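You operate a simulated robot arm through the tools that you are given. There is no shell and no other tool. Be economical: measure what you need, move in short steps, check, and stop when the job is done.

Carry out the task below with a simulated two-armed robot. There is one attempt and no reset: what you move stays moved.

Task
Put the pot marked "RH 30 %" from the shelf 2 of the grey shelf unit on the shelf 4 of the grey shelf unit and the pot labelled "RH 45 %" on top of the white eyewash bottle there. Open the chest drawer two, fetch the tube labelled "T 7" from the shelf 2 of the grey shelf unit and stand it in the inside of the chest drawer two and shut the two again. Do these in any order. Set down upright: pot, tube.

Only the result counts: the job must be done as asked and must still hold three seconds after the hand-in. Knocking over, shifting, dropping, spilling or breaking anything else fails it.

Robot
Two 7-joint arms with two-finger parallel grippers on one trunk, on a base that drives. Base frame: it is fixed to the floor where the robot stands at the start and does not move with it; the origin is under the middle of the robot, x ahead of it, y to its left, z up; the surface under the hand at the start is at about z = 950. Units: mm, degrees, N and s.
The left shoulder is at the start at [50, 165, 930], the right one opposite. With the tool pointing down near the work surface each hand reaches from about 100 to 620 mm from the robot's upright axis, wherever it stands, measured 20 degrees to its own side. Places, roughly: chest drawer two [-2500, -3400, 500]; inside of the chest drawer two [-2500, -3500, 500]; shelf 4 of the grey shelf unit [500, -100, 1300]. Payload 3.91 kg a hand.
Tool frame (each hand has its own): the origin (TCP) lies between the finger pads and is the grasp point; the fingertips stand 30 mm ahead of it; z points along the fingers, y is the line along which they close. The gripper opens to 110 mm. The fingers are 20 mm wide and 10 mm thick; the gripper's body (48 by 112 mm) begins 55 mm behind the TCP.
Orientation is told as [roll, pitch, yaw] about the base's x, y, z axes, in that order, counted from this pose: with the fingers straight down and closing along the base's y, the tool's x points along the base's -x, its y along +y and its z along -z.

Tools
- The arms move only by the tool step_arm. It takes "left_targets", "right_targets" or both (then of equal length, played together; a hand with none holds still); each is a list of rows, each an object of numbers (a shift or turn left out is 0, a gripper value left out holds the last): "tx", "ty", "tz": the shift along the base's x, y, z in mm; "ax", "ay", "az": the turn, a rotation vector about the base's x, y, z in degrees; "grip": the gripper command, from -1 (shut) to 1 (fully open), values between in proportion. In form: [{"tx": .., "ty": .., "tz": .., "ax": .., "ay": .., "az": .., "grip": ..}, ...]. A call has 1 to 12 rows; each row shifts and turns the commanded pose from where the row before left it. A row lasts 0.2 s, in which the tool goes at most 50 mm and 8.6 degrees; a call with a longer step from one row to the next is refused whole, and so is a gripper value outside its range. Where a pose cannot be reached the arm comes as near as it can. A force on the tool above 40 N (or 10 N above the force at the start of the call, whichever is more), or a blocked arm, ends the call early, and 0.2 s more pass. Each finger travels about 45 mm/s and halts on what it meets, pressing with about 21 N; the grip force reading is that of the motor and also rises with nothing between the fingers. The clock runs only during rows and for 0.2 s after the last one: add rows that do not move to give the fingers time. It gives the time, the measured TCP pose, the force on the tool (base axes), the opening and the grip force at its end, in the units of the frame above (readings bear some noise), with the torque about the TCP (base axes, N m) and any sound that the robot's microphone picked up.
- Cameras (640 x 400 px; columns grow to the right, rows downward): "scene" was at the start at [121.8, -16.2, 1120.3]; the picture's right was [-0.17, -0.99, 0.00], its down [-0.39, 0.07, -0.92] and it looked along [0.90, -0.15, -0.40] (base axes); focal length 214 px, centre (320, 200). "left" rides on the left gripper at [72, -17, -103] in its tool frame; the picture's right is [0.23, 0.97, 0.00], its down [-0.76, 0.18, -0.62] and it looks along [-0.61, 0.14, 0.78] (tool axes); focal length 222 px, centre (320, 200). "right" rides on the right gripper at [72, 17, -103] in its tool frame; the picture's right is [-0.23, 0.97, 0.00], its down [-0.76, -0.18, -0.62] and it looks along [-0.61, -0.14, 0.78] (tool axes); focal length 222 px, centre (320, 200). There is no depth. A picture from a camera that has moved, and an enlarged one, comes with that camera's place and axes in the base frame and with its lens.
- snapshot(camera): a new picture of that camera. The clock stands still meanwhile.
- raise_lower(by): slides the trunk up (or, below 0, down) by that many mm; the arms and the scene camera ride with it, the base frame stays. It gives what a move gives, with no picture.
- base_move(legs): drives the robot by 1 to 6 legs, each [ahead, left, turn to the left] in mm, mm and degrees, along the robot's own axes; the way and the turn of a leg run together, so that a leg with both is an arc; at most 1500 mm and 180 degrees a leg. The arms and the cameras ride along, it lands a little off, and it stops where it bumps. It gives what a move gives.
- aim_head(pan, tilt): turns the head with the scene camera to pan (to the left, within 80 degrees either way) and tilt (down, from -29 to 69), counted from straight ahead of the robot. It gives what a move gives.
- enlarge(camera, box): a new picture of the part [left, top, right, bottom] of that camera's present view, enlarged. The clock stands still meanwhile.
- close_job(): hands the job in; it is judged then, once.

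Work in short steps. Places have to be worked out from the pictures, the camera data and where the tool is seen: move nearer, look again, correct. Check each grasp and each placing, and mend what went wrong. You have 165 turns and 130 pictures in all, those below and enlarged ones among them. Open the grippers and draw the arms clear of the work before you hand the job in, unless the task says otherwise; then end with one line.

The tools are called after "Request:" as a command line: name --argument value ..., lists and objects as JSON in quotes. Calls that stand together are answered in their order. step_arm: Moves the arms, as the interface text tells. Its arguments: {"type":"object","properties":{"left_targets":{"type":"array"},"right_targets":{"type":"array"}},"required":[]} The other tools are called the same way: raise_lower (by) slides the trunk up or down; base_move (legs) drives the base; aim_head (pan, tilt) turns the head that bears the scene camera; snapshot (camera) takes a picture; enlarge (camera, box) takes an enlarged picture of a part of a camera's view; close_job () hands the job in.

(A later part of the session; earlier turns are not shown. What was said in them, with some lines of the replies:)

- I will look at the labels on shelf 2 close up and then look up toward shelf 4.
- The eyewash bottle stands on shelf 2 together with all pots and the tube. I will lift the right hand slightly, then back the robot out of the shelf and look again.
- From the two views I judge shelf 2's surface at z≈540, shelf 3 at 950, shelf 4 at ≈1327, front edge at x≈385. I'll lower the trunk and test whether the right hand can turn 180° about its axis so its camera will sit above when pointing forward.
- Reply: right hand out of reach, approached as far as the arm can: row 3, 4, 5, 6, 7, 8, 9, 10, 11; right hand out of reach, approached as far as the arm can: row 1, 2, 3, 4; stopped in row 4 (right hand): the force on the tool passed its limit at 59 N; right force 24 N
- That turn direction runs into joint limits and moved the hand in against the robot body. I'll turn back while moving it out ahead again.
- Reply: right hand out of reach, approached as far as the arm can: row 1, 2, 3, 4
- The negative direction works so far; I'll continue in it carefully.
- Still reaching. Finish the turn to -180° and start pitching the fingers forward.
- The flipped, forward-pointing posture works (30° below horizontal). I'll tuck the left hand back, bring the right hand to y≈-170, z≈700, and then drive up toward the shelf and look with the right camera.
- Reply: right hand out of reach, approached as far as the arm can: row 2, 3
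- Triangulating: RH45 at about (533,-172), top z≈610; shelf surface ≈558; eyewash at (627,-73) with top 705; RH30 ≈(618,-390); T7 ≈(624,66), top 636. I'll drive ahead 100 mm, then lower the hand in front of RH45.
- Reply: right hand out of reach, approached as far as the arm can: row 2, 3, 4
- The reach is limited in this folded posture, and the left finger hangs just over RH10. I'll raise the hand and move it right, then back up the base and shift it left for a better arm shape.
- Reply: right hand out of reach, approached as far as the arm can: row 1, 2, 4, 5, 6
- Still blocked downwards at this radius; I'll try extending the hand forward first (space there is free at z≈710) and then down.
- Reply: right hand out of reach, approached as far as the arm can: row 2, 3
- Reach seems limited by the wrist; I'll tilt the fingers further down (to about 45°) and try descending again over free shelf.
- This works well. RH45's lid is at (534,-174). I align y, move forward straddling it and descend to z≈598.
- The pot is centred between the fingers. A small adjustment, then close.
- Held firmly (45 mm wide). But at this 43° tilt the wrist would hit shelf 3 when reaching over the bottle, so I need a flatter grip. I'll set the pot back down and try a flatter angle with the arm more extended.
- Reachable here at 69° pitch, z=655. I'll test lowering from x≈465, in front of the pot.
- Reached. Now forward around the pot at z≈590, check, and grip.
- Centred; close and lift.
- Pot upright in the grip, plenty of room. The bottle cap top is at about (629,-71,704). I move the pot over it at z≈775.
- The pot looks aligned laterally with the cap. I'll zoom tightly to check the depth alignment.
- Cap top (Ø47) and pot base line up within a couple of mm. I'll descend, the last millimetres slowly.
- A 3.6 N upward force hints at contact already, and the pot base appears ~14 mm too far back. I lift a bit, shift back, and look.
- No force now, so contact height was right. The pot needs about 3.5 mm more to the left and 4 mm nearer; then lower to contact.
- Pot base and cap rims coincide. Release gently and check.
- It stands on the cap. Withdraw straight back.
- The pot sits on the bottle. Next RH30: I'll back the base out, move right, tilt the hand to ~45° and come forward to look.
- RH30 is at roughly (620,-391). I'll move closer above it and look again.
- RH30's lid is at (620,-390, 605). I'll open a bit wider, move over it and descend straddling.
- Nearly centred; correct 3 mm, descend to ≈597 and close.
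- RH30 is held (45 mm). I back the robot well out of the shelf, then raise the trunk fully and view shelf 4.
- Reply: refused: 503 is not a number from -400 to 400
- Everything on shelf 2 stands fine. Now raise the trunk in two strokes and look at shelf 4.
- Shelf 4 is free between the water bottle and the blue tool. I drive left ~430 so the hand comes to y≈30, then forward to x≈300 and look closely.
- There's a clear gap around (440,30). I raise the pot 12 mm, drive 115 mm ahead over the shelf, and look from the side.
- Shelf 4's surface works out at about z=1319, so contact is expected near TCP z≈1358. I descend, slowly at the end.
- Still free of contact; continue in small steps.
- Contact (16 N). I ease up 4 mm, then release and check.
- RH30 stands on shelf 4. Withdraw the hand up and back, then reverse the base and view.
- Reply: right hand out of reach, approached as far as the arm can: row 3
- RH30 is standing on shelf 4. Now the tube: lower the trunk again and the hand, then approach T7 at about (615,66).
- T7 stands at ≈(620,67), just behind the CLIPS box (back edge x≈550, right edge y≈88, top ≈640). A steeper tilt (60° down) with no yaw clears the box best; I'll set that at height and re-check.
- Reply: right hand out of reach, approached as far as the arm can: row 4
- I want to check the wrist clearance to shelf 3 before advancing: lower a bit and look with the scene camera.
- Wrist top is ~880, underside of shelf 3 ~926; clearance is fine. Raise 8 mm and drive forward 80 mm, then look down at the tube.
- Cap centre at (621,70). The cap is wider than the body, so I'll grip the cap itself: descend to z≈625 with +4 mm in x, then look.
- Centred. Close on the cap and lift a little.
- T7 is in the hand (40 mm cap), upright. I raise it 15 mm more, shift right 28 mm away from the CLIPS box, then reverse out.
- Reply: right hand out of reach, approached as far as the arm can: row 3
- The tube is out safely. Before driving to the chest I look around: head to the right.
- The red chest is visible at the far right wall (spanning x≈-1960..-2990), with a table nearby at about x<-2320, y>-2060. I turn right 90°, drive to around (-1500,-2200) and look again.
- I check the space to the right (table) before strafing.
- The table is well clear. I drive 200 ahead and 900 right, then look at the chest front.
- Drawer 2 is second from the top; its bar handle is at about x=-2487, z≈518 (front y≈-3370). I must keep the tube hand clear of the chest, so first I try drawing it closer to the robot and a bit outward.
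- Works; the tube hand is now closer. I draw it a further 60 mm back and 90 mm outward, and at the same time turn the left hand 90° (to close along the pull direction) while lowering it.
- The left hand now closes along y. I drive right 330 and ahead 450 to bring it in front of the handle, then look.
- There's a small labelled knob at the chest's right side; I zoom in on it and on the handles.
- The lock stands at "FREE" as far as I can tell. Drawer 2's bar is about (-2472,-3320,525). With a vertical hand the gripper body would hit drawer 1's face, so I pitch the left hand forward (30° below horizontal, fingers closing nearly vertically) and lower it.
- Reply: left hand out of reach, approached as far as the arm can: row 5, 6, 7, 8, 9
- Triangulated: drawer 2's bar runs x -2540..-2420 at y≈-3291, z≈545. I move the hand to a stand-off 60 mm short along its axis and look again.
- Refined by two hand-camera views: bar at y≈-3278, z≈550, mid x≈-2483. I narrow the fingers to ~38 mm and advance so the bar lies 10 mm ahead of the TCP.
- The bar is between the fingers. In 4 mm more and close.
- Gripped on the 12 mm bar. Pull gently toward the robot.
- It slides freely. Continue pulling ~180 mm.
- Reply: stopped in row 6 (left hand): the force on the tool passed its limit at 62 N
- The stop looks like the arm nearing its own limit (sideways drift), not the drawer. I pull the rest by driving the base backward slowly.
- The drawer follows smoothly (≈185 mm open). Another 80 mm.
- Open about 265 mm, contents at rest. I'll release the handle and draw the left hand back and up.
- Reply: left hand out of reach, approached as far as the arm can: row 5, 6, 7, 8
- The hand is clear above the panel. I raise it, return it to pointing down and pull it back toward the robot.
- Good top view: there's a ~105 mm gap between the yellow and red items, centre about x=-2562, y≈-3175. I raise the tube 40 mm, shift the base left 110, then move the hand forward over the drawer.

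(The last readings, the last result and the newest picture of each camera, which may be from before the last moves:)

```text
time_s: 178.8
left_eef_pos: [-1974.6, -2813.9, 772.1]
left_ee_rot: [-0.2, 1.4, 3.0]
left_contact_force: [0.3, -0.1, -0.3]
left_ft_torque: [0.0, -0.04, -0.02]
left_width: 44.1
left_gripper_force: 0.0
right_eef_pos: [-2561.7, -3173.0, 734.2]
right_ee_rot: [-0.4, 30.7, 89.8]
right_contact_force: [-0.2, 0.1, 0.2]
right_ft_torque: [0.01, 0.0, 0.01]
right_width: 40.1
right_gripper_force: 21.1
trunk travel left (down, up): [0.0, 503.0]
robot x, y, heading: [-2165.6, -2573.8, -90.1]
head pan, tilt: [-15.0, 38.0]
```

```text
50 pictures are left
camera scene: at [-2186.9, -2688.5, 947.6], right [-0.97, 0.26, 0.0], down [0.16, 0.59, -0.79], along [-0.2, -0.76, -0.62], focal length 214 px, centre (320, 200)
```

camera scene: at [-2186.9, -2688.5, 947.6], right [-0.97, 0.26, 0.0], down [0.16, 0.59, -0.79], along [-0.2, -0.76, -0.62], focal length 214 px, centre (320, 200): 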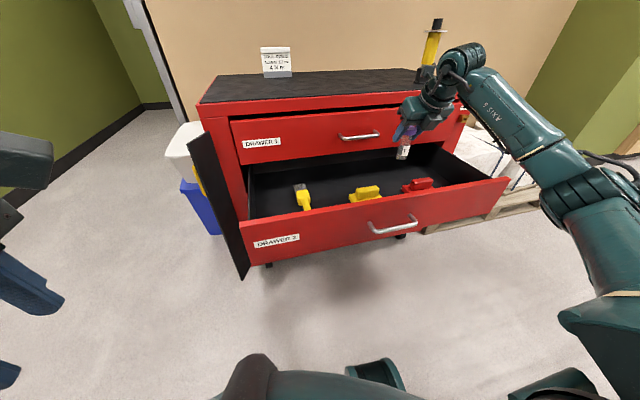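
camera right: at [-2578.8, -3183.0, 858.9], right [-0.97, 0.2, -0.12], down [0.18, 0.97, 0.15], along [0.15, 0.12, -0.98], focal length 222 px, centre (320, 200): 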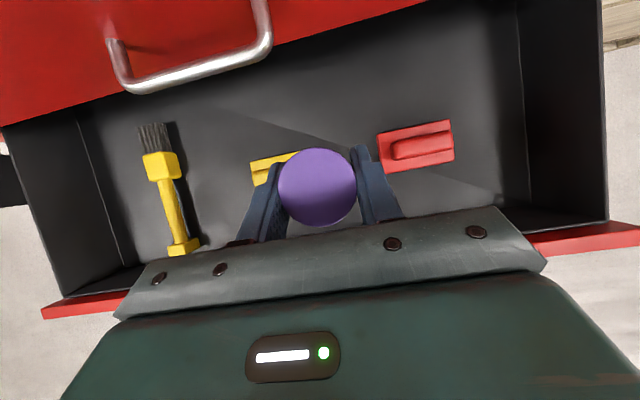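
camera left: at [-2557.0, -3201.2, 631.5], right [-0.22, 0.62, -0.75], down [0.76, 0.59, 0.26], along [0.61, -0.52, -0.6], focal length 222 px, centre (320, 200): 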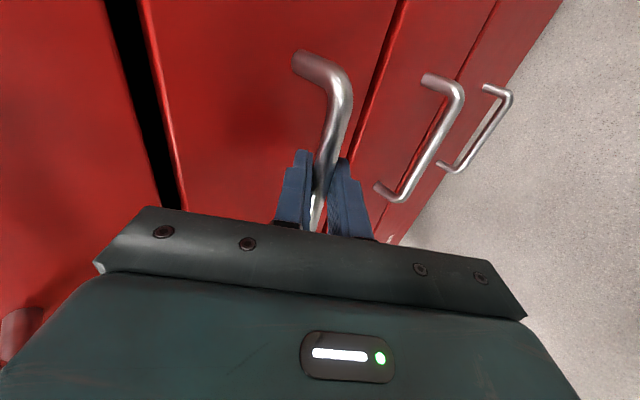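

The tube hangs centrally above the gap. Descend to z≈610 and look.

Request:
step_arm --right_targets '[{"tz": -30}, {"tz": -30}, {"tz": -30}, {"tz": -25}, {}]'

Request:
snapshot --camera "right"

Request:
enlarge --camera "scene" --box '[280, 80, 520, 240]'

```text
time_s: 180.0
left_eef_pos: [-1975.6, -2815.2, 772.1]
left_ee_rot: [0.0, 1.3, 3.0]
left_contact_force: [0.0, -0.3, 0.0]
left_ft_torque: [0.01, 0.0, 0.02]
left_width: 44.0
left_gripper_force: 0.0
right_eef_pos: [-2561.7, -3172.2, 616.8]
right_ee_rot: [-0.5, 30.7, 89.8]
right_contact_force: [-1.2, 0.0, -0.1]
right_ft_torque: [0.0, -0.05, 0.02]
right_width: 40.3
right_gripper_force: 20.5
trunk travel left (down, up): [0.0, 503.0]
robot x, y, heading: [-2166.5, -2575.0, -89.8]
head pan, tilt: [-15.0, 38.0]
```

```text
49 pictures are left
camera right: at [-2578.7, -3181.8, 742.2], right [-0.97, 0.2, -0.12], down [0.18, 0.97, 0.15], along [0.15, 0.12, -0.98], focal length 222 px, centre (320, 200)
```

right: 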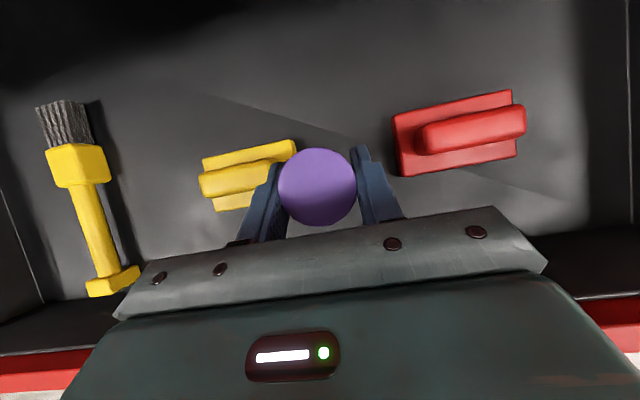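

```text
2.50 times, centred on (400, 160) of scene
camera zoom: at [-2186.9, -2688.5, 947.6], right [-0.97, 0.26, 0.0], down [0.16, 0.59, -0.79], along [-0.2, -0.76, -0.62], focal length 536 px, centre (120, 300)
```

zoom: 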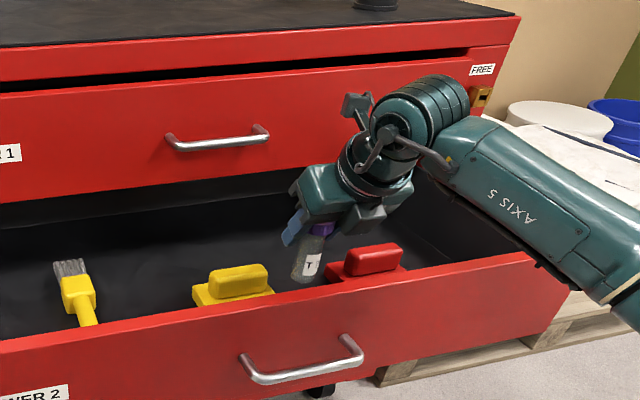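

Shift 8 mm away from the yellow block and continue down slowly, watching the force.

Request:
step_arm --right_targets '[{"tx": -8}, {"tz": -12}, {"tz": -12}, {"tz": -8}, {}]'

Request:
enlarge --camera "scene" --box '[340, 130, 460, 210]'

```text
time_s: 181.2
left_eef_pos: [-1974.0, -2814.2, 772.3]
left_ee_rot: [-0.2, 1.4, 2.9]
left_contact_force: [0.4, 0.1, 0.4]
left_ft_torque: [-0.01, 0.0, -0.01]
left_width: 44.0
left_gripper_force: 0.1
right_eef_pos: [-2569.0, -3170.7, 586.6]
right_ee_rot: [-0.4, 30.7, 89.8]
right_contact_force: [0.7, -0.4, -1.2]
right_ft_torque: [-0.02, -0.01, -0.02]
right_width: 40.4
right_gripper_force: 21.0
trunk travel left (down, up): [0.0, 503.0]
robot x, y, heading: [-2165.6, -2573.0, -90.1]
head pan, tilt: [-15.0, 38.0]
```

```text
5.00 times, centred on (400, 170) of scene
camera zoom: at [-2186.9, -2688.5, 947.6], right [-0.97, 0.26, 0.0], down [0.16, 0.59, -0.79], along [-0.2, -0.76, -0.62], focal length 1072 px, centre (-80, 350)
```

zoom: 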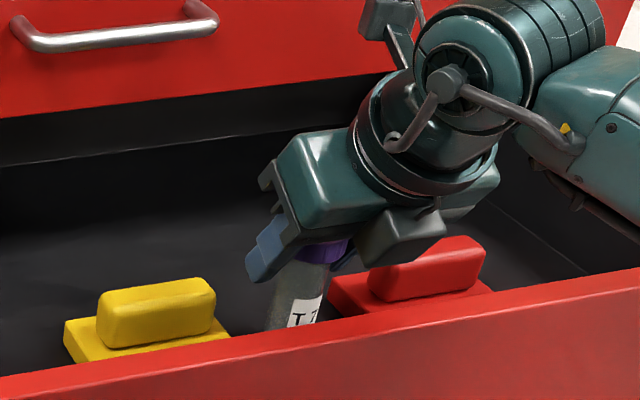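

Still free. Continue 4 mm at a time.

Request:
step_arm --right_targets '[{"tz": -4}, {"tz": -4}, {"tz": -4}, {}]'

Request:
step_arm --right_targets '[{"tz": -3}, {"tz": -3}, {}]'

```text
time_s: 182.2
left_eef_pos: [-1973.3, -2813.6, 772.9]
left_ee_rot: [-0.2, 1.6, 3.0]
left_contact_force: [-0.1, 0.2, -0.5]
left_ft_torque: [0.0, -0.02, 0.02]
left_width: 44.2
left_gripper_force: 0.1
right_eef_pos: [-2570.0, -3172.3, 577.1]
right_ee_rot: [-0.5, 31.0, 89.7]
right_contact_force: [-0.7, -0.3, 10.2]
right_ft_torque: [0.0, 0.08, -0.03]
right_width: 40.0
right_gripper_force: 20.2
trunk travel left (down, up): [0.0, 503.0]
robot x, y, heading: [-2167.1, -2579.0, -89.8]
head pan, tilt: [-15.0, 38.0]
```

```text
time_s: 183.0
left_eef_pos: [-1974.3, -2813.7, 772.7]
left_ee_rot: [-0.3, 1.5, 3.0]
left_contact_force: [0.9, 0.6, -0.3]
left_ft_torque: [0.04, -0.02, -0.01]
left_width: 44.1
left_gripper_force: 0.0
right_eef_pos: [-2568.8, -3172.6, 573.9]
right_ee_rot: [-0.4, 31.1, 89.7]
right_contact_force: [-0.9, -1.0, 23.2]
right_ft_torque: [-0.07, 0.01, 0.01]
right_width: 40.2
right_gripper_force: 21.3
trunk travel left (down, up): [0.0, 503.0]
robot x, y, heading: [-2165.2, -2574.7, -90.1]
head pan, tilt: [-15.0, 38.0]
```

Contact with the floor (23 N). Ease up 7 mm, then open gently.

Request:
step_arm --right_targets '[{"tz": 4}, {"tz": 3}, {}]'

Request:
enlarge --camera "scene" --box '[340, 130, 460, 210]'

```text
time_s: 183.8
left_eef_pos: [-1973.2, -2814.8, 771.9]
left_ee_rot: [-0.3, 1.6, 3.0]
left_contact_force: [0.9, -0.2, -0.4]
left_ft_torque: [0.02, -0.01, 0.03]
left_width: 44.2
left_gripper_force: 0.1
right_eef_pos: [-2569.0, -3170.7, 573.7]
right_ee_rot: [-0.3, 30.5, 89.7]
right_contact_force: [-1.1, 0.4, 4.9]
right_ft_torque: [-0.04, 0.01, -0.02]
right_width: 40.1
right_gripper_force: 20.9
trunk travel left (down, up): [0.0, 503.0]
robot x, y, heading: [-2167.1, -2575.5, -89.9]
head pan, tilt: [-15.0, 38.0]
```

```text
5.00 times, centred on (400, 170) of scene
camera zoom: at [-2186.7, -2688.1, 947.5], right [-0.97, 0.26, 0.0], down [0.16, 0.59, -0.79], along [-0.2, -0.76, -0.62], focal length 1072 px, centre (-80, 350)
```

zoom: 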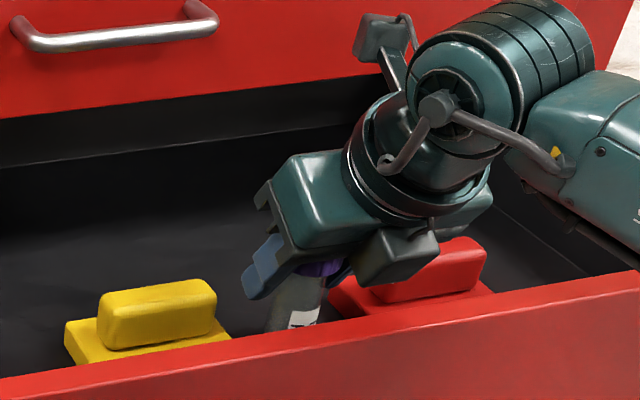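

Light load remains; now open slowly.

Request:
step_arm --right_targets '[{"grip": -0.2}, {}, {"grip": -0.1}, {}, {"grip": 0.05}, {}, {}]'

Request:
snapshot --camera "right"

```text
time_s: 185.4
left_eef_pos: [-1974.8, -2816.1, 773.0]
left_ee_rot: [-0.1, 1.4, 3.1]
left_contact_force: [0.3, -0.1, 0.2]
left_ft_torque: [-0.04, 0.01, 0.0]
left_width: 44.0
left_gripper_force: 0.1
right_eef_pos: [-2567.5, -3171.7, 575.5]
right_ee_rot: [-0.4, 30.8, 89.8]
right_contact_force: [-0.3, -0.3, -0.2]
right_ft_torque: [0.0, -0.01, 0.03]
right_width: 58.0
right_gripper_force: 0.0
trunk travel left (down, up): [0.0, 503.0]
robot x, y, heading: [-2167.3, -2578.8, -90.2]
head pan, tilt: [-15.0, 38.0]
```

```text
45 pictures are left
camera right: at [-2586.2, -3182.2, 700.3], right [-0.97, 0.2, -0.12], down [0.18, 0.97, 0.15], along [0.15, 0.12, -0.98], focal length 222 px, centre (320, 200)
```

right: 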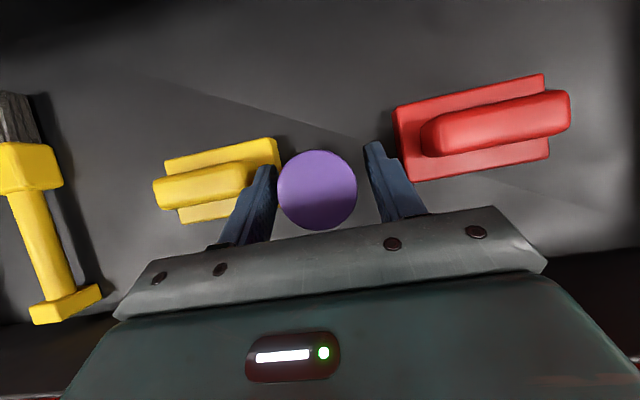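

The tube stands free. Lift the hand straight up.

Request:
step_arm --right_targets '[{"tz": 8}, {"tz": 15}, {"tz": 25}, {"tz": 35}, {"tz": 35}, {"tz": 30}]'

Request:
snapshot --camera "right"

Request:
enlarge --camera "scene" --box '[280, 100, 520, 250]'

```text
time_s: 186.8
left_eef_pos: [-1974.5, -2814.1, 771.7]
left_ee_rot: [-0.1, 1.4, 3.0]
left_contact_force: [0.4, -0.9, 1.1]
left_ft_torque: [0.02, 0.0, 0.01]
left_width: 43.8
left_gripper_force: 0.1
right_eef_pos: [-2569.5, -3172.1, 723.8]
right_ee_rot: [-0.4, 30.6, 89.8]
right_contact_force: [-0.2, -0.1, 0.3]
right_ft_torque: [0.0, -0.01, 0.02]
right_width: 58.1
right_gripper_force: 0.1
trunk travel left (down, up): [0.0, 503.0]
robot x, y, heading: [-2163.3, -2574.9, -90.1]
head pan, tilt: [-15.0, 38.0]
```

```text
44 pictures are left
camera right: at [-2586.7, -3182.0, 848.7], right [-0.97, 0.2, -0.12], down [0.18, 0.97, 0.15], along [0.15, 0.12, -0.98], focal length 222 px, centre (320, 200)
```

right: 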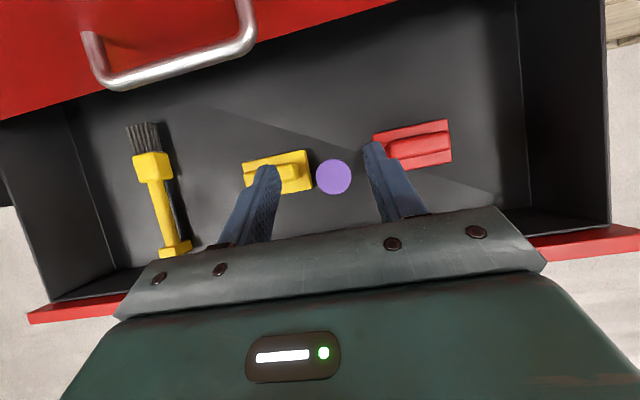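

```text
2.67 times, centred on (400, 175) of scene
camera zoom: at [-2186.9, -2688.5, 947.5], right [-0.97, 0.26, 0.0], down [0.16, 0.59, -0.79], along [-0.2, -0.76, -0.62], focal length 572 px, centre (107, 267)
```

zoom: 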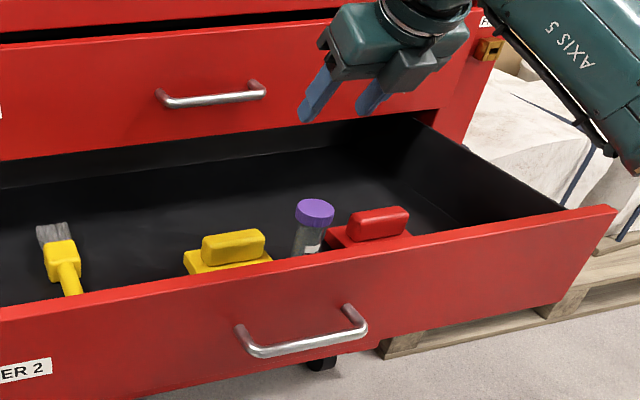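

T7 stands upright in the drawer with its cap below the panel top. Now I clear the right hand up and back, then reposition the base so the left hand (pitched forward as before) can push the drawer front next to the handle.

Request:
step_arm --right_targets '[{"tz": 30}, {"tz": 30}, {"ty": 40, "tz": 10}, {"ty": 40, "tz": 10}, {"ty": 40}, {"ty": 40}, {"ty": 20}]'

Request:
base_move --legs '[[-90, 0, 0], [0, -435, 0]]'

Request:
step_arm --left_targets '[{"ty": -40, "tz": -20, "grip": -1}, {"ty": -40, "tz": -20}, {"ty": -40, "tz": -20}, {"ty": -40, "tz": -10}, {"ax": -8.5, "ty": -20}, {"ax": -8.5, "ty": -20}, {"ax": -8.5}, {"ax": -8.5}, {"ax": -8.5}, {"ax": -8.5}]'

Request:
snapshot --camera "scene"

```text
time_s: 188.4
left_eef_pos: [-1974.8, -2815.0, 772.5]
left_ee_rot: [-0.1, 1.4, 3.0]
left_contact_force: [0.1, -0.5, 0.1]
left_ft_torque: [0.05, -0.01, -0.02]
left_width: 44.1
left_gripper_force: 0.1
right_eef_pos: [-2568.6, -2991.1, 802.3]
right_ee_rot: [-0.3, 30.7, 89.8]
right_contact_force: [-0.7, 0.7, 0.8]
right_ft_torque: [-0.03, -0.03, 0.0]
right_width: 57.7
right_gripper_force: 0.0
trunk travel left (down, up): [0.0, 503.0]
robot x, y, heading: [-2164.7, -2575.5, -89.8]
head pan, tilt: [-15.0, 38.0]
```

```text
time_s: 193.5
left_eef_pos: [-2407.7, -2728.1, 773.1]
left_ee_rot: [-0.1, 1.4, 3.7]
left_contact_force: [-0.3, 0.2, 0.0]
left_ft_torque: [-0.01, 0.03, 0.02]
left_width: 44.0
left_gripper_force: 0.2
right_eef_pos: [-3000.5, -2911.3, 803.0]
right_ee_rot: [-0.5, 30.7, 90.5]
right_contact_force: [-0.4, -0.2, 0.5]
right_ft_torque: [-0.01, -0.01, 0.01]
right_width: 57.7
right_gripper_force: 0.0
trunk travel left (down, up): [0.0, 503.0]
robot x, y, heading: [-2603.3, -2488.2, -89.2]
head pan, tilt: [-15.0, 38.0]
```

```text
time_s: 195.7
left_eef_pos: [-2407.9, -2926.7, 703.1]
left_ee_rot: [-51.4, 3.8, 1.0]
left_contact_force: [-0.4, -0.9, 0.6]
left_ft_torque: [0.0, 0.03, 0.02]
left_width: 0.0
left_gripper_force: 21.2
right_eef_pos: [-3000.5, -2911.0, 803.0]
right_ee_rot: [-0.4, 30.7, 90.5]
right_contact_force: [-0.4, 0.1, 0.2]
right_ft_torque: [0.0, -0.01, -0.03]
right_width: 57.9
right_gripper_force: 0.0
trunk travel left (down, up): [0.0, 503.0]
robot x, y, heading: [-2600.8, -2491.0, -89.0]
head pan, tilt: [-15.0, 38.0]
```

```text
42 pictures are left
camera scene: at [-2622.3, -2603.9, 947.6], right [-0.97, 0.25, 0.0], down [0.15, 0.6, -0.79], along [-0.19, -0.76, -0.62], focal length 214 px, centre (320, 200)
```

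scene: 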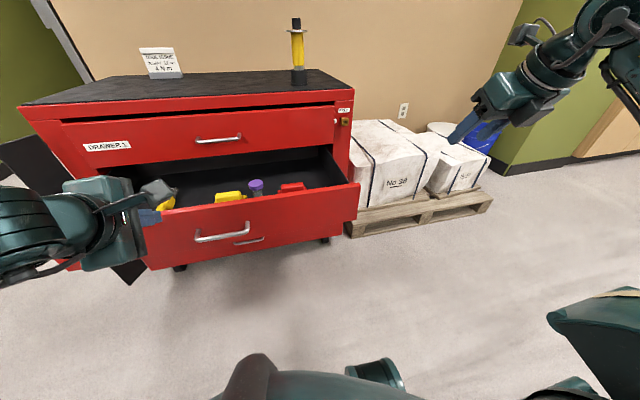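

Left hand is ready, fist closed. Straighten the heading and lower the fist to z≈575, shifted clear of the handle.

Request:
base_move --legs '[[0, 0, -1]]'

Request:
step_arm --left_targets '[{"tx": 15, "tz": -30}, {"tx": 15, "tz": -30}, {"tz": -30}, {"tz": -30}, {"tz": -8, "ty": -10}, {}]'

Request:
aim_head --pan 15 --tilt 35

Request:
snapshot --camera "scene"

```text
time_s: 196.4
left_eef_pos: [-2416.7, -2931.3, 702.3]
left_ee_rot: [-51.2, 3.8, 0.2]
left_contact_force: [-0.1, -0.4, 0.7]
left_ft_torque: [-0.01, -0.01, -0.01]
left_width: 0.1
left_gripper_force: 21.3
right_eef_pos: [-3007.5, -2905.2, 803.5]
right_ee_rot: [-0.4, 30.6, 89.4]
right_contact_force: [-0.4, 0.0, 0.0]
right_ft_torque: [0.02, 0.0, 0.03]
right_width: 57.8
right_gripper_force: 0.1
trunk travel left (down, up): [0.0, 503.0]
robot x, y, heading: [-2602.1, -2487.1, -90.1]
head pan, tilt: [-15.0, 38.0]
```

```text
time_s: 197.8
left_eef_pos: [-2387.8, -2941.7, 575.8]
left_ee_rot: [-51.1, 3.7, 0.2]
left_contact_force: [0.1, -0.1, -0.5]
left_ft_torque: [-0.01, 0.03, 0.02]
left_width: 0.0
left_gripper_force: 21.0
right_eef_pos: [-3007.5, -2904.5, 802.2]
right_ee_rot: [-0.4, 30.7, 89.4]
right_contact_force: [-0.5, 0.0, 0.0]
right_ft_torque: [0.02, -0.02, -0.01]
right_width: 57.8
right_gripper_force: 0.0
trunk travel left (down, up): [0.0, 503.0]
robot x, y, heading: [-2602.1, -2489.2, -90.1]
head pan, tilt: [-15.0, 38.0]
```

```text
time_s: 198.8
left_eef_pos: [-2385.9, -2941.4, 574.3]
left_ee_rot: [-51.1, 3.8, 0.3]
left_contact_force: [0.4, -1.0, 0.2]
left_ft_torque: [-0.01, -0.01, -0.02]
left_width: 0.1
left_gripper_force: 21.3
right_eef_pos: [-3007.2, -2904.3, 802.8]
right_ee_rot: [-0.3, 30.7, 89.5]
right_contact_force: [-0.4, 0.5, 0.7]
right_ft_torque: [0.01, 0.05, 0.03]
right_width: 57.8
right_gripper_force: 0.1
trunk travel left (down, up): [0.0, 503.0]
robot x, y, heading: [-2606.2, -2488.4, -90.2]
head pan, tilt: [15.0, 35.0]
```

```text
41 pictures are left
camera scene: at [-2579.2, -2605.3, 952.1], right [-0.97, -0.25, 0.0], down [-0.15, 0.55, -0.82], along [0.21, -0.79, -0.57], focal length 214 px, centre (320, 200)
```

scene: 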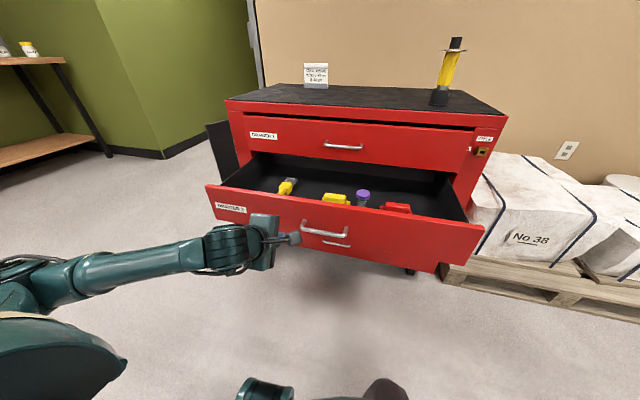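

Tube still upright. Push gently: approach and slow near contact, then advance.

Request:
step_arm --left_targets '[{"ty": -20}, {"ty": -20}, {"ty": -20}, {"ty": -10}, {"ty": -5}, {"ty": -5}, {"ty": -5}, {"ty": -6}, {"ty": -7}, {"ty": -8}, {"ty": -9}, {"ty": -9}]'

Request:
snapshot --camera "scene"

```text
time_s: 201.4
left_eef_pos: [-2387.0, -3064.1, 575.1]
left_ee_rot: [-51.1, 3.8, 0.2]
left_contact_force: [0.8, 0.7, -0.8]
left_ft_torque: [0.04, -0.04, 0.02]
left_width: 0.0
left_gripper_force: 20.8
right_eef_pos: [-3007.3, -2904.1, 803.8]
right_ee_rot: [-0.5, 30.6, 89.5]
right_contact_force: [-0.5, -0.2, 0.5]
right_ft_torque: [0.02, -0.02, 0.01]
right_width: 57.8
right_gripper_force: 0.0
trunk travel left (down, up): [0.0, 503.0]
robot x, y, heading: [-2602.1, -2490.8, -90.2]
head pan, tilt: [15.0, 35.0]
```

```text
40 pictures are left
camera scene: at [-2579.1, -2605.3, 952.1], right [-0.97, -0.26, 0.0], down [-0.15, 0.55, -0.82], along [0.21, -0.79, -0.57], focal length 214 px, centre (320, 200)
```

scene: 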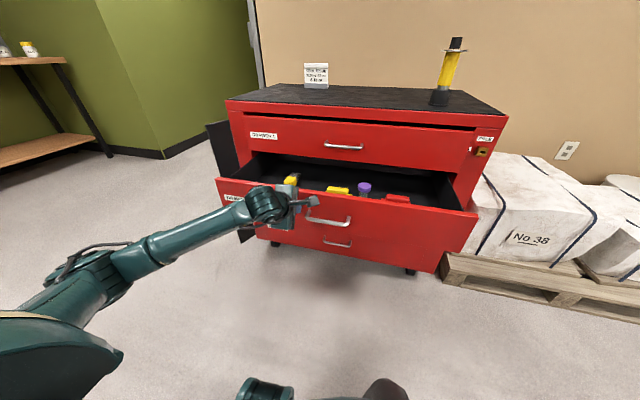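

The drawer slides with almost no force. I retract the fist, drive the base 140 mm closer, and push the next stroke.

Request:
step_arm --left_targets '[{"ty": 25}, {"ty": 40}, {"ty": 40}, {"ty": 35}]'

Request:
base_move --legs '[[125, 0, 0]]'

Request:
step_arm --left_targets '[{"ty": -5}, {"ty": -5}, {"ty": -6}, {"ty": -7}, {"ty": -9}, {"ty": -10}, {"ty": -10}, {"ty": -10}, {"ty": -10}, {"ty": -10}, {"ty": -10}, {"ty": -10}]'

Request:
snapshot --camera "scene"

```text
time_s: 202.4
left_eef_pos: [-2385.2, -2925.3, 573.5]
left_ee_rot: [-51.1, 3.7, 0.2]
left_contact_force: [-0.4, 1.0, -0.1]
left_ft_torque: [-0.02, 0.01, -0.01]
left_width: 0.0
left_gripper_force: 21.4
right_eef_pos: [-3007.6, -2904.3, 803.3]
right_ee_rot: [-0.4, 30.8, 89.5]
right_contact_force: [0.5, -0.7, -0.5]
right_ft_torque: [-0.02, 0.0, 0.0]
right_width: 57.9
right_gripper_force: 0.0
trunk travel left (down, up): [0.0, 503.0]
robot x, y, heading: [-2602.7, -2491.1, -90.2]
head pan, tilt: [15.0, 35.0]
```

```text
time_s: 203.6
left_eef_pos: [-2385.9, -3051.3, 575.0]
left_ee_rot: [-51.1, 3.8, 0.1]
left_contact_force: [-0.1, -0.7, 0.2]
left_ft_torque: [0.0, 0.02, 0.01]
left_width: 0.0
left_gripper_force: 21.3
right_eef_pos: [-3008.5, -3029.4, 804.0]
right_ee_rot: [-0.4, 30.7, 89.4]
right_contact_force: [0.1, -0.3, -0.7]
right_ft_torque: [0.01, 0.03, -0.01]
right_width: 58.1
right_gripper_force: 0.2
trunk travel left (down, up): [0.0, 503.0]
robot x, y, heading: [-2605.2, -2614.7, -89.8]
head pan, tilt: [15.0, 35.0]
```

```text
time_s: 206.2
left_eef_pos: [-2386.0, -3154.9, 573.8]
left_ee_rot: [-51.2, 3.8, 0.2]
left_contact_force: [-0.6, 0.4, -0.3]
left_ft_torque: [0.0, 0.0, -0.05]
left_width: 0.0
left_gripper_force: 20.8
right_eef_pos: [-3009.6, -3029.6, 803.3]
right_ee_rot: [-0.4, 30.7, 89.3]
right_contact_force: [-0.5, 0.2, -0.1]
right_ft_torque: [0.0, -0.01, -0.01]
right_width: 57.7
right_gripper_force: 0.0
trunk travel left (down, up): [0.0, 503.0]
robot x, y, heading: [-2604.1, -2614.6, -90.3]
head pan, tilt: [15.0, 35.0]
```

```text
39 pictures are left
camera scene: at [-2579.7, -2730.4, 952.2], right [-0.97, -0.25, 0.0], down [-0.15, 0.55, -0.82], along [0.21, -0.79, -0.57], focal length 214 px, centre (320, 200)
```

scene: 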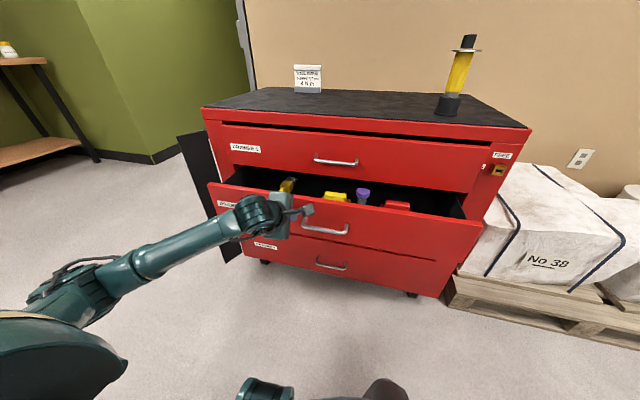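

Going well, ~140 mm left. Zoom quickly to check the tube's height against drawer 1's lower edge, and set up the next stroke.

Request:
enlarge --camera "scene" --box '[260, 140, 440, 250]'

Request:
step_arm --left_targets '[{"ty": 25}, {"ty": 40}, {"ty": 40}, {"ty": 25}]'

Request:
base_move --legs '[[115, 0, 0]]'

```text
3.56 times, centred on (350, 195) of scene
camera zoom: at [-2579.7, -2730.4, 952.2], right [-0.97, -0.25, 0.0], down [-0.15, 0.55, -0.82], along [0.21, -0.79, -0.57], focal length 763 px, centre (213, 218)
```

zoom: 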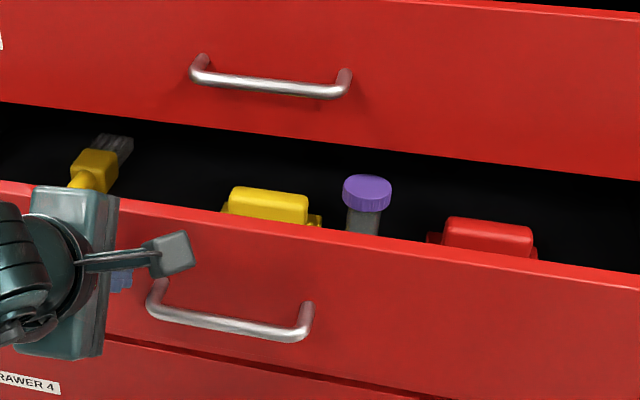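

```text
time_s: 207.2
left_eef_pos: [-2387.7, -3023.4, 572.9]
left_ee_rot: [-51.1, 3.9, 0.1]
left_contact_force: [0.2, 0.1, -0.5]
left_ft_torque: [0.02, 0.01, 0.01]
left_width: 0.0
left_gripper_force: 20.8
right_eef_pos: [-3009.3, -3029.7, 803.6]
right_ee_rot: [-0.4, 30.6, 89.3]
right_contact_force: [1.3, -0.7, 0.3]
right_ft_torque: [0.01, 0.03, -0.01]
right_width: 57.4
right_gripper_force: 0.1
trunk travel left (down, up): [0.0, 503.0]
robot x, y, heading: [-2603.3, -2615.1, -90.5]
head pan, tilt: [15.0, 35.0]
```

```text
time_s: 208.4
left_eef_pos: [-2388.9, -3138.1, 572.4]
left_ee_rot: [-51.2, 3.6, 0.1]
left_contact_force: [-0.3, -0.7, 0.1]
left_ft_torque: [0.01, -0.05, 0.0]
left_width: 0.0
left_gripper_force: 20.6
right_eef_pos: [-3009.7, -3142.8, 803.8]
right_ee_rot: [-0.3, 30.6, 89.5]
right_contact_force: [0.4, -0.5, 0.2]
right_ft_torque: [0.01, -0.02, 0.0]
right_width: 58.0
right_gripper_force: 0.0
trunk travel left (down, up): [0.0, 503.0]
robot x, y, heading: [-2603.2, -2732.2, -90.2]
head pan, tilt: [15.0, 35.0]
```

Cap is ~30 mm below the panel top and clears drawer 1. Push the last stroke, slowing at the end.

Request:
step_arm --left_targets '[{"ty": -8}, {"ty": -5}, {"ty": -6}, {"ty": -8}, {"ty": -9}, {"ty": -10}, {"ty": -10}, {"ty": -10}, {"ty": -10}, {"ty": -10}, {"ty": -10}, {"ty": -10}]'

Request:
step_arm --left_targets '[{"ty": -8}, {"ty": -8}, {"ty": -7}, {"ty": -6}, {"ty": -6}, {"ty": -5}, {"ty": -5}, {"ty": -4}]'

Request:
snapshot --camera "scene"

```text
time_s: 211.1
left_eef_pos: [-2387.2, -3243.9, 572.3]
left_ee_rot: [-51.1, 3.8, 0.2]
left_contact_force: [0.4, 1.3, 0.3]
left_ft_torque: [0.03, 0.02, 0.01]
left_width: 0.0
left_gripper_force: 20.8
right_eef_pos: [-3009.0, -3143.5, 804.3]
right_ee_rot: [-0.4, 30.7, 89.5]
right_contact_force: [0.3, -0.2, -0.9]
right_ft_torque: [0.03, 0.03, 0.01]
right_width: 57.7
right_gripper_force: 0.1
trunk travel left (down, up): [0.0, 503.0]
robot x, y, heading: [-2602.8, -2729.5, -90.3]
head pan, tilt: [15.0, 35.0]
```

```text
time_s: 212.7
left_eef_pos: [-2388.1, -3284.7, 571.1]
left_ee_rot: [-50.8, 3.8, 0.1]
left_contact_force: [1.8, 14.1, 8.1]
left_ft_torque: [-0.06, -0.05, 0.07]
left_width: 0.0
left_gripper_force: 21.0
right_eef_pos: [-3008.1, -3142.6, 803.7]
right_ee_rot: [-0.4, 30.8, 89.6]
right_contact_force: [-0.1, 0.2, 0.8]
right_ft_torque: [0.0, 0.02, 0.0]
right_width: 57.8
right_gripper_force: 0.0
trunk travel left (down, up): [0.0, 503.0]
robot x, y, heading: [-2603.8, -2729.7, -90.0]
head pan, tilt: [15.0, 35.0]
stopped in row 8 (left hand): the force on the tool passed its limit at 48 N (the readings are from after the stop); the commanded pose is now the measured one
```

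```text
37 pictures are left
camera scene: at [-2580.0, -2842.1, 952.4], right [-0.97, -0.26, 0.0], down [-0.15, 0.55, -0.82], along [0.21, -0.79, -0.57], focal length 214 px, centre (320, 200)
```

scene: 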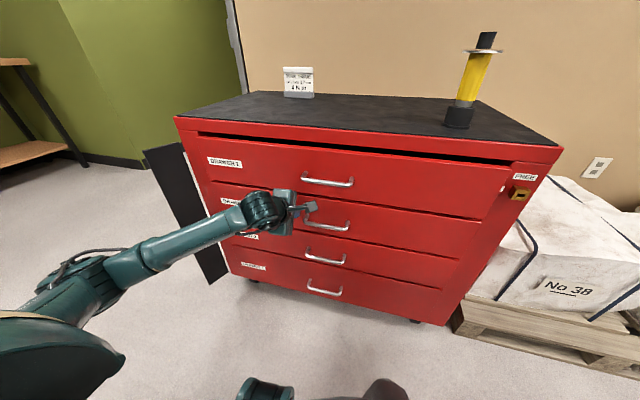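

It hit the end stop: the drawer appears shut. Retract the fist, back off and inspect.

Request:
step_arm --left_targets '[{"ty": 20}, {"ty": 40}, {"ty": 40}, {"tz": 30}]'

Request:
base_move --legs '[[-350, 0, 0]]'

Request:
enlarge --camera "scene" --box '[200, 80, 520, 280]'

```text
time_s: 213.7
left_eef_pos: [-2389.7, -3182.8, 601.7]
left_ee_rot: [-50.6, 3.8, 0.1]
left_contact_force: [0.3, -0.1, 0.1]
left_ft_torque: [0.0, 0.03, -0.01]
left_width: 0.0
left_gripper_force: 21.5
right_eef_pos: [-3008.4, -3143.6, 804.0]
right_ee_rot: [-0.4, 30.7, 89.6]
right_contact_force: [0.1, -0.1, 0.2]
right_ft_torque: [0.01, 0.02, 0.02]
right_width: 57.8
right_gripper_force: 0.0
trunk travel left (down, up): [0.0, 503.0]
robot x, y, heading: [-2606.1, -2727.6, -90.2]
head pan, tilt: [15.0, 35.0]
```

```text
time_s: 215.9
left_eef_pos: [-2390.9, -2840.4, 601.5]
left_ee_rot: [-50.7, 3.7, -0.4]
left_contact_force: [0.9, 0.3, 0.1]
left_ft_torque: [0.01, -0.01, 0.0]
left_width: 0.0
left_gripper_force: 20.8
right_eef_pos: [-3010.3, -2793.7, 803.1]
right_ee_rot: [-0.4, 30.7, 88.9]
right_contact_force: [1.3, -0.4, -0.4]
right_ft_torque: [-0.01, 0.03, 0.01]
right_width: 57.7
right_gripper_force: 0.0
trunk travel left (down, up): [0.0, 503.0]
robot x, y, heading: [-2599.2, -2381.7, -91.0]
head pan, tilt: [15.0, 35.0]
```

```text
2.00 times, centred on (360, 180) of scene
camera zoom: at [-2578.3, -2499.2, 952.2], right [-0.97, -0.24, 0.0], down [-0.14, 0.56, -0.82], along [0.2, -0.79, -0.57], focal length 429 px, centre (240, 240)
```

zoom: 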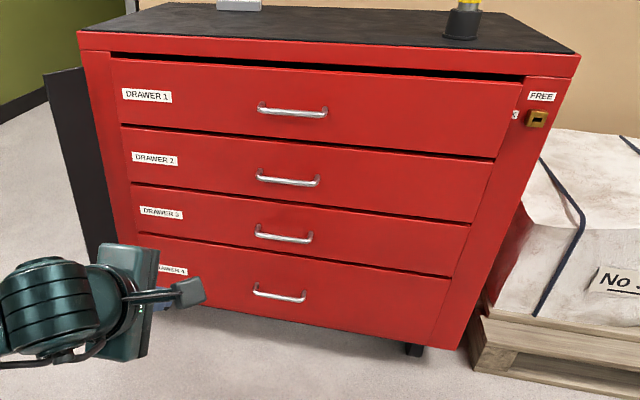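

Drawer 2 is flush with the others, matching its initial state. I open both grippers, then hand in.

Request:
step_arm --left_targets '[{"grip": 1}, {}, {}, {}, {}, {}]' --right_targets '[{"grip": 1}, {}, {}, {}, {}, {}]'

Request:
close_job

```text
time_s: 217.3
left_eef_pos: [-2390.3, -2839.6, 601.7]
left_ee_rot: [-50.7, 3.8, -0.5]
left_contact_force: [-0.4, 0.3, 0.2]
left_ft_torque: [-0.02, 0.03, 0.02]
left_width: 109.8
left_gripper_force: 0.1
right_eef_pos: [-3010.3, -2794.0, 803.5]
right_ee_rot: [-0.3, 30.7, 88.9]
right_contact_force: [-0.3, 0.1, 0.9]
right_ft_torque: [-0.01, 0.01, 0.02]
right_width: 110.1
right_gripper_force: 0.0
trunk travel left (down, up): [0.0, 503.0]
robot x, y, heading: [-2603.5, -2384.1, -90.9]
head pan, tilt: [15.0, 35.0]
```

```text
The job is handed in.
```

I handed the job in: RH 30 % is on shelf 4, RH 45 % is on the eyewash bottle, and T 7 was standing upright in drawer two when last seen, partway through closing; the drawer is now shut flush.
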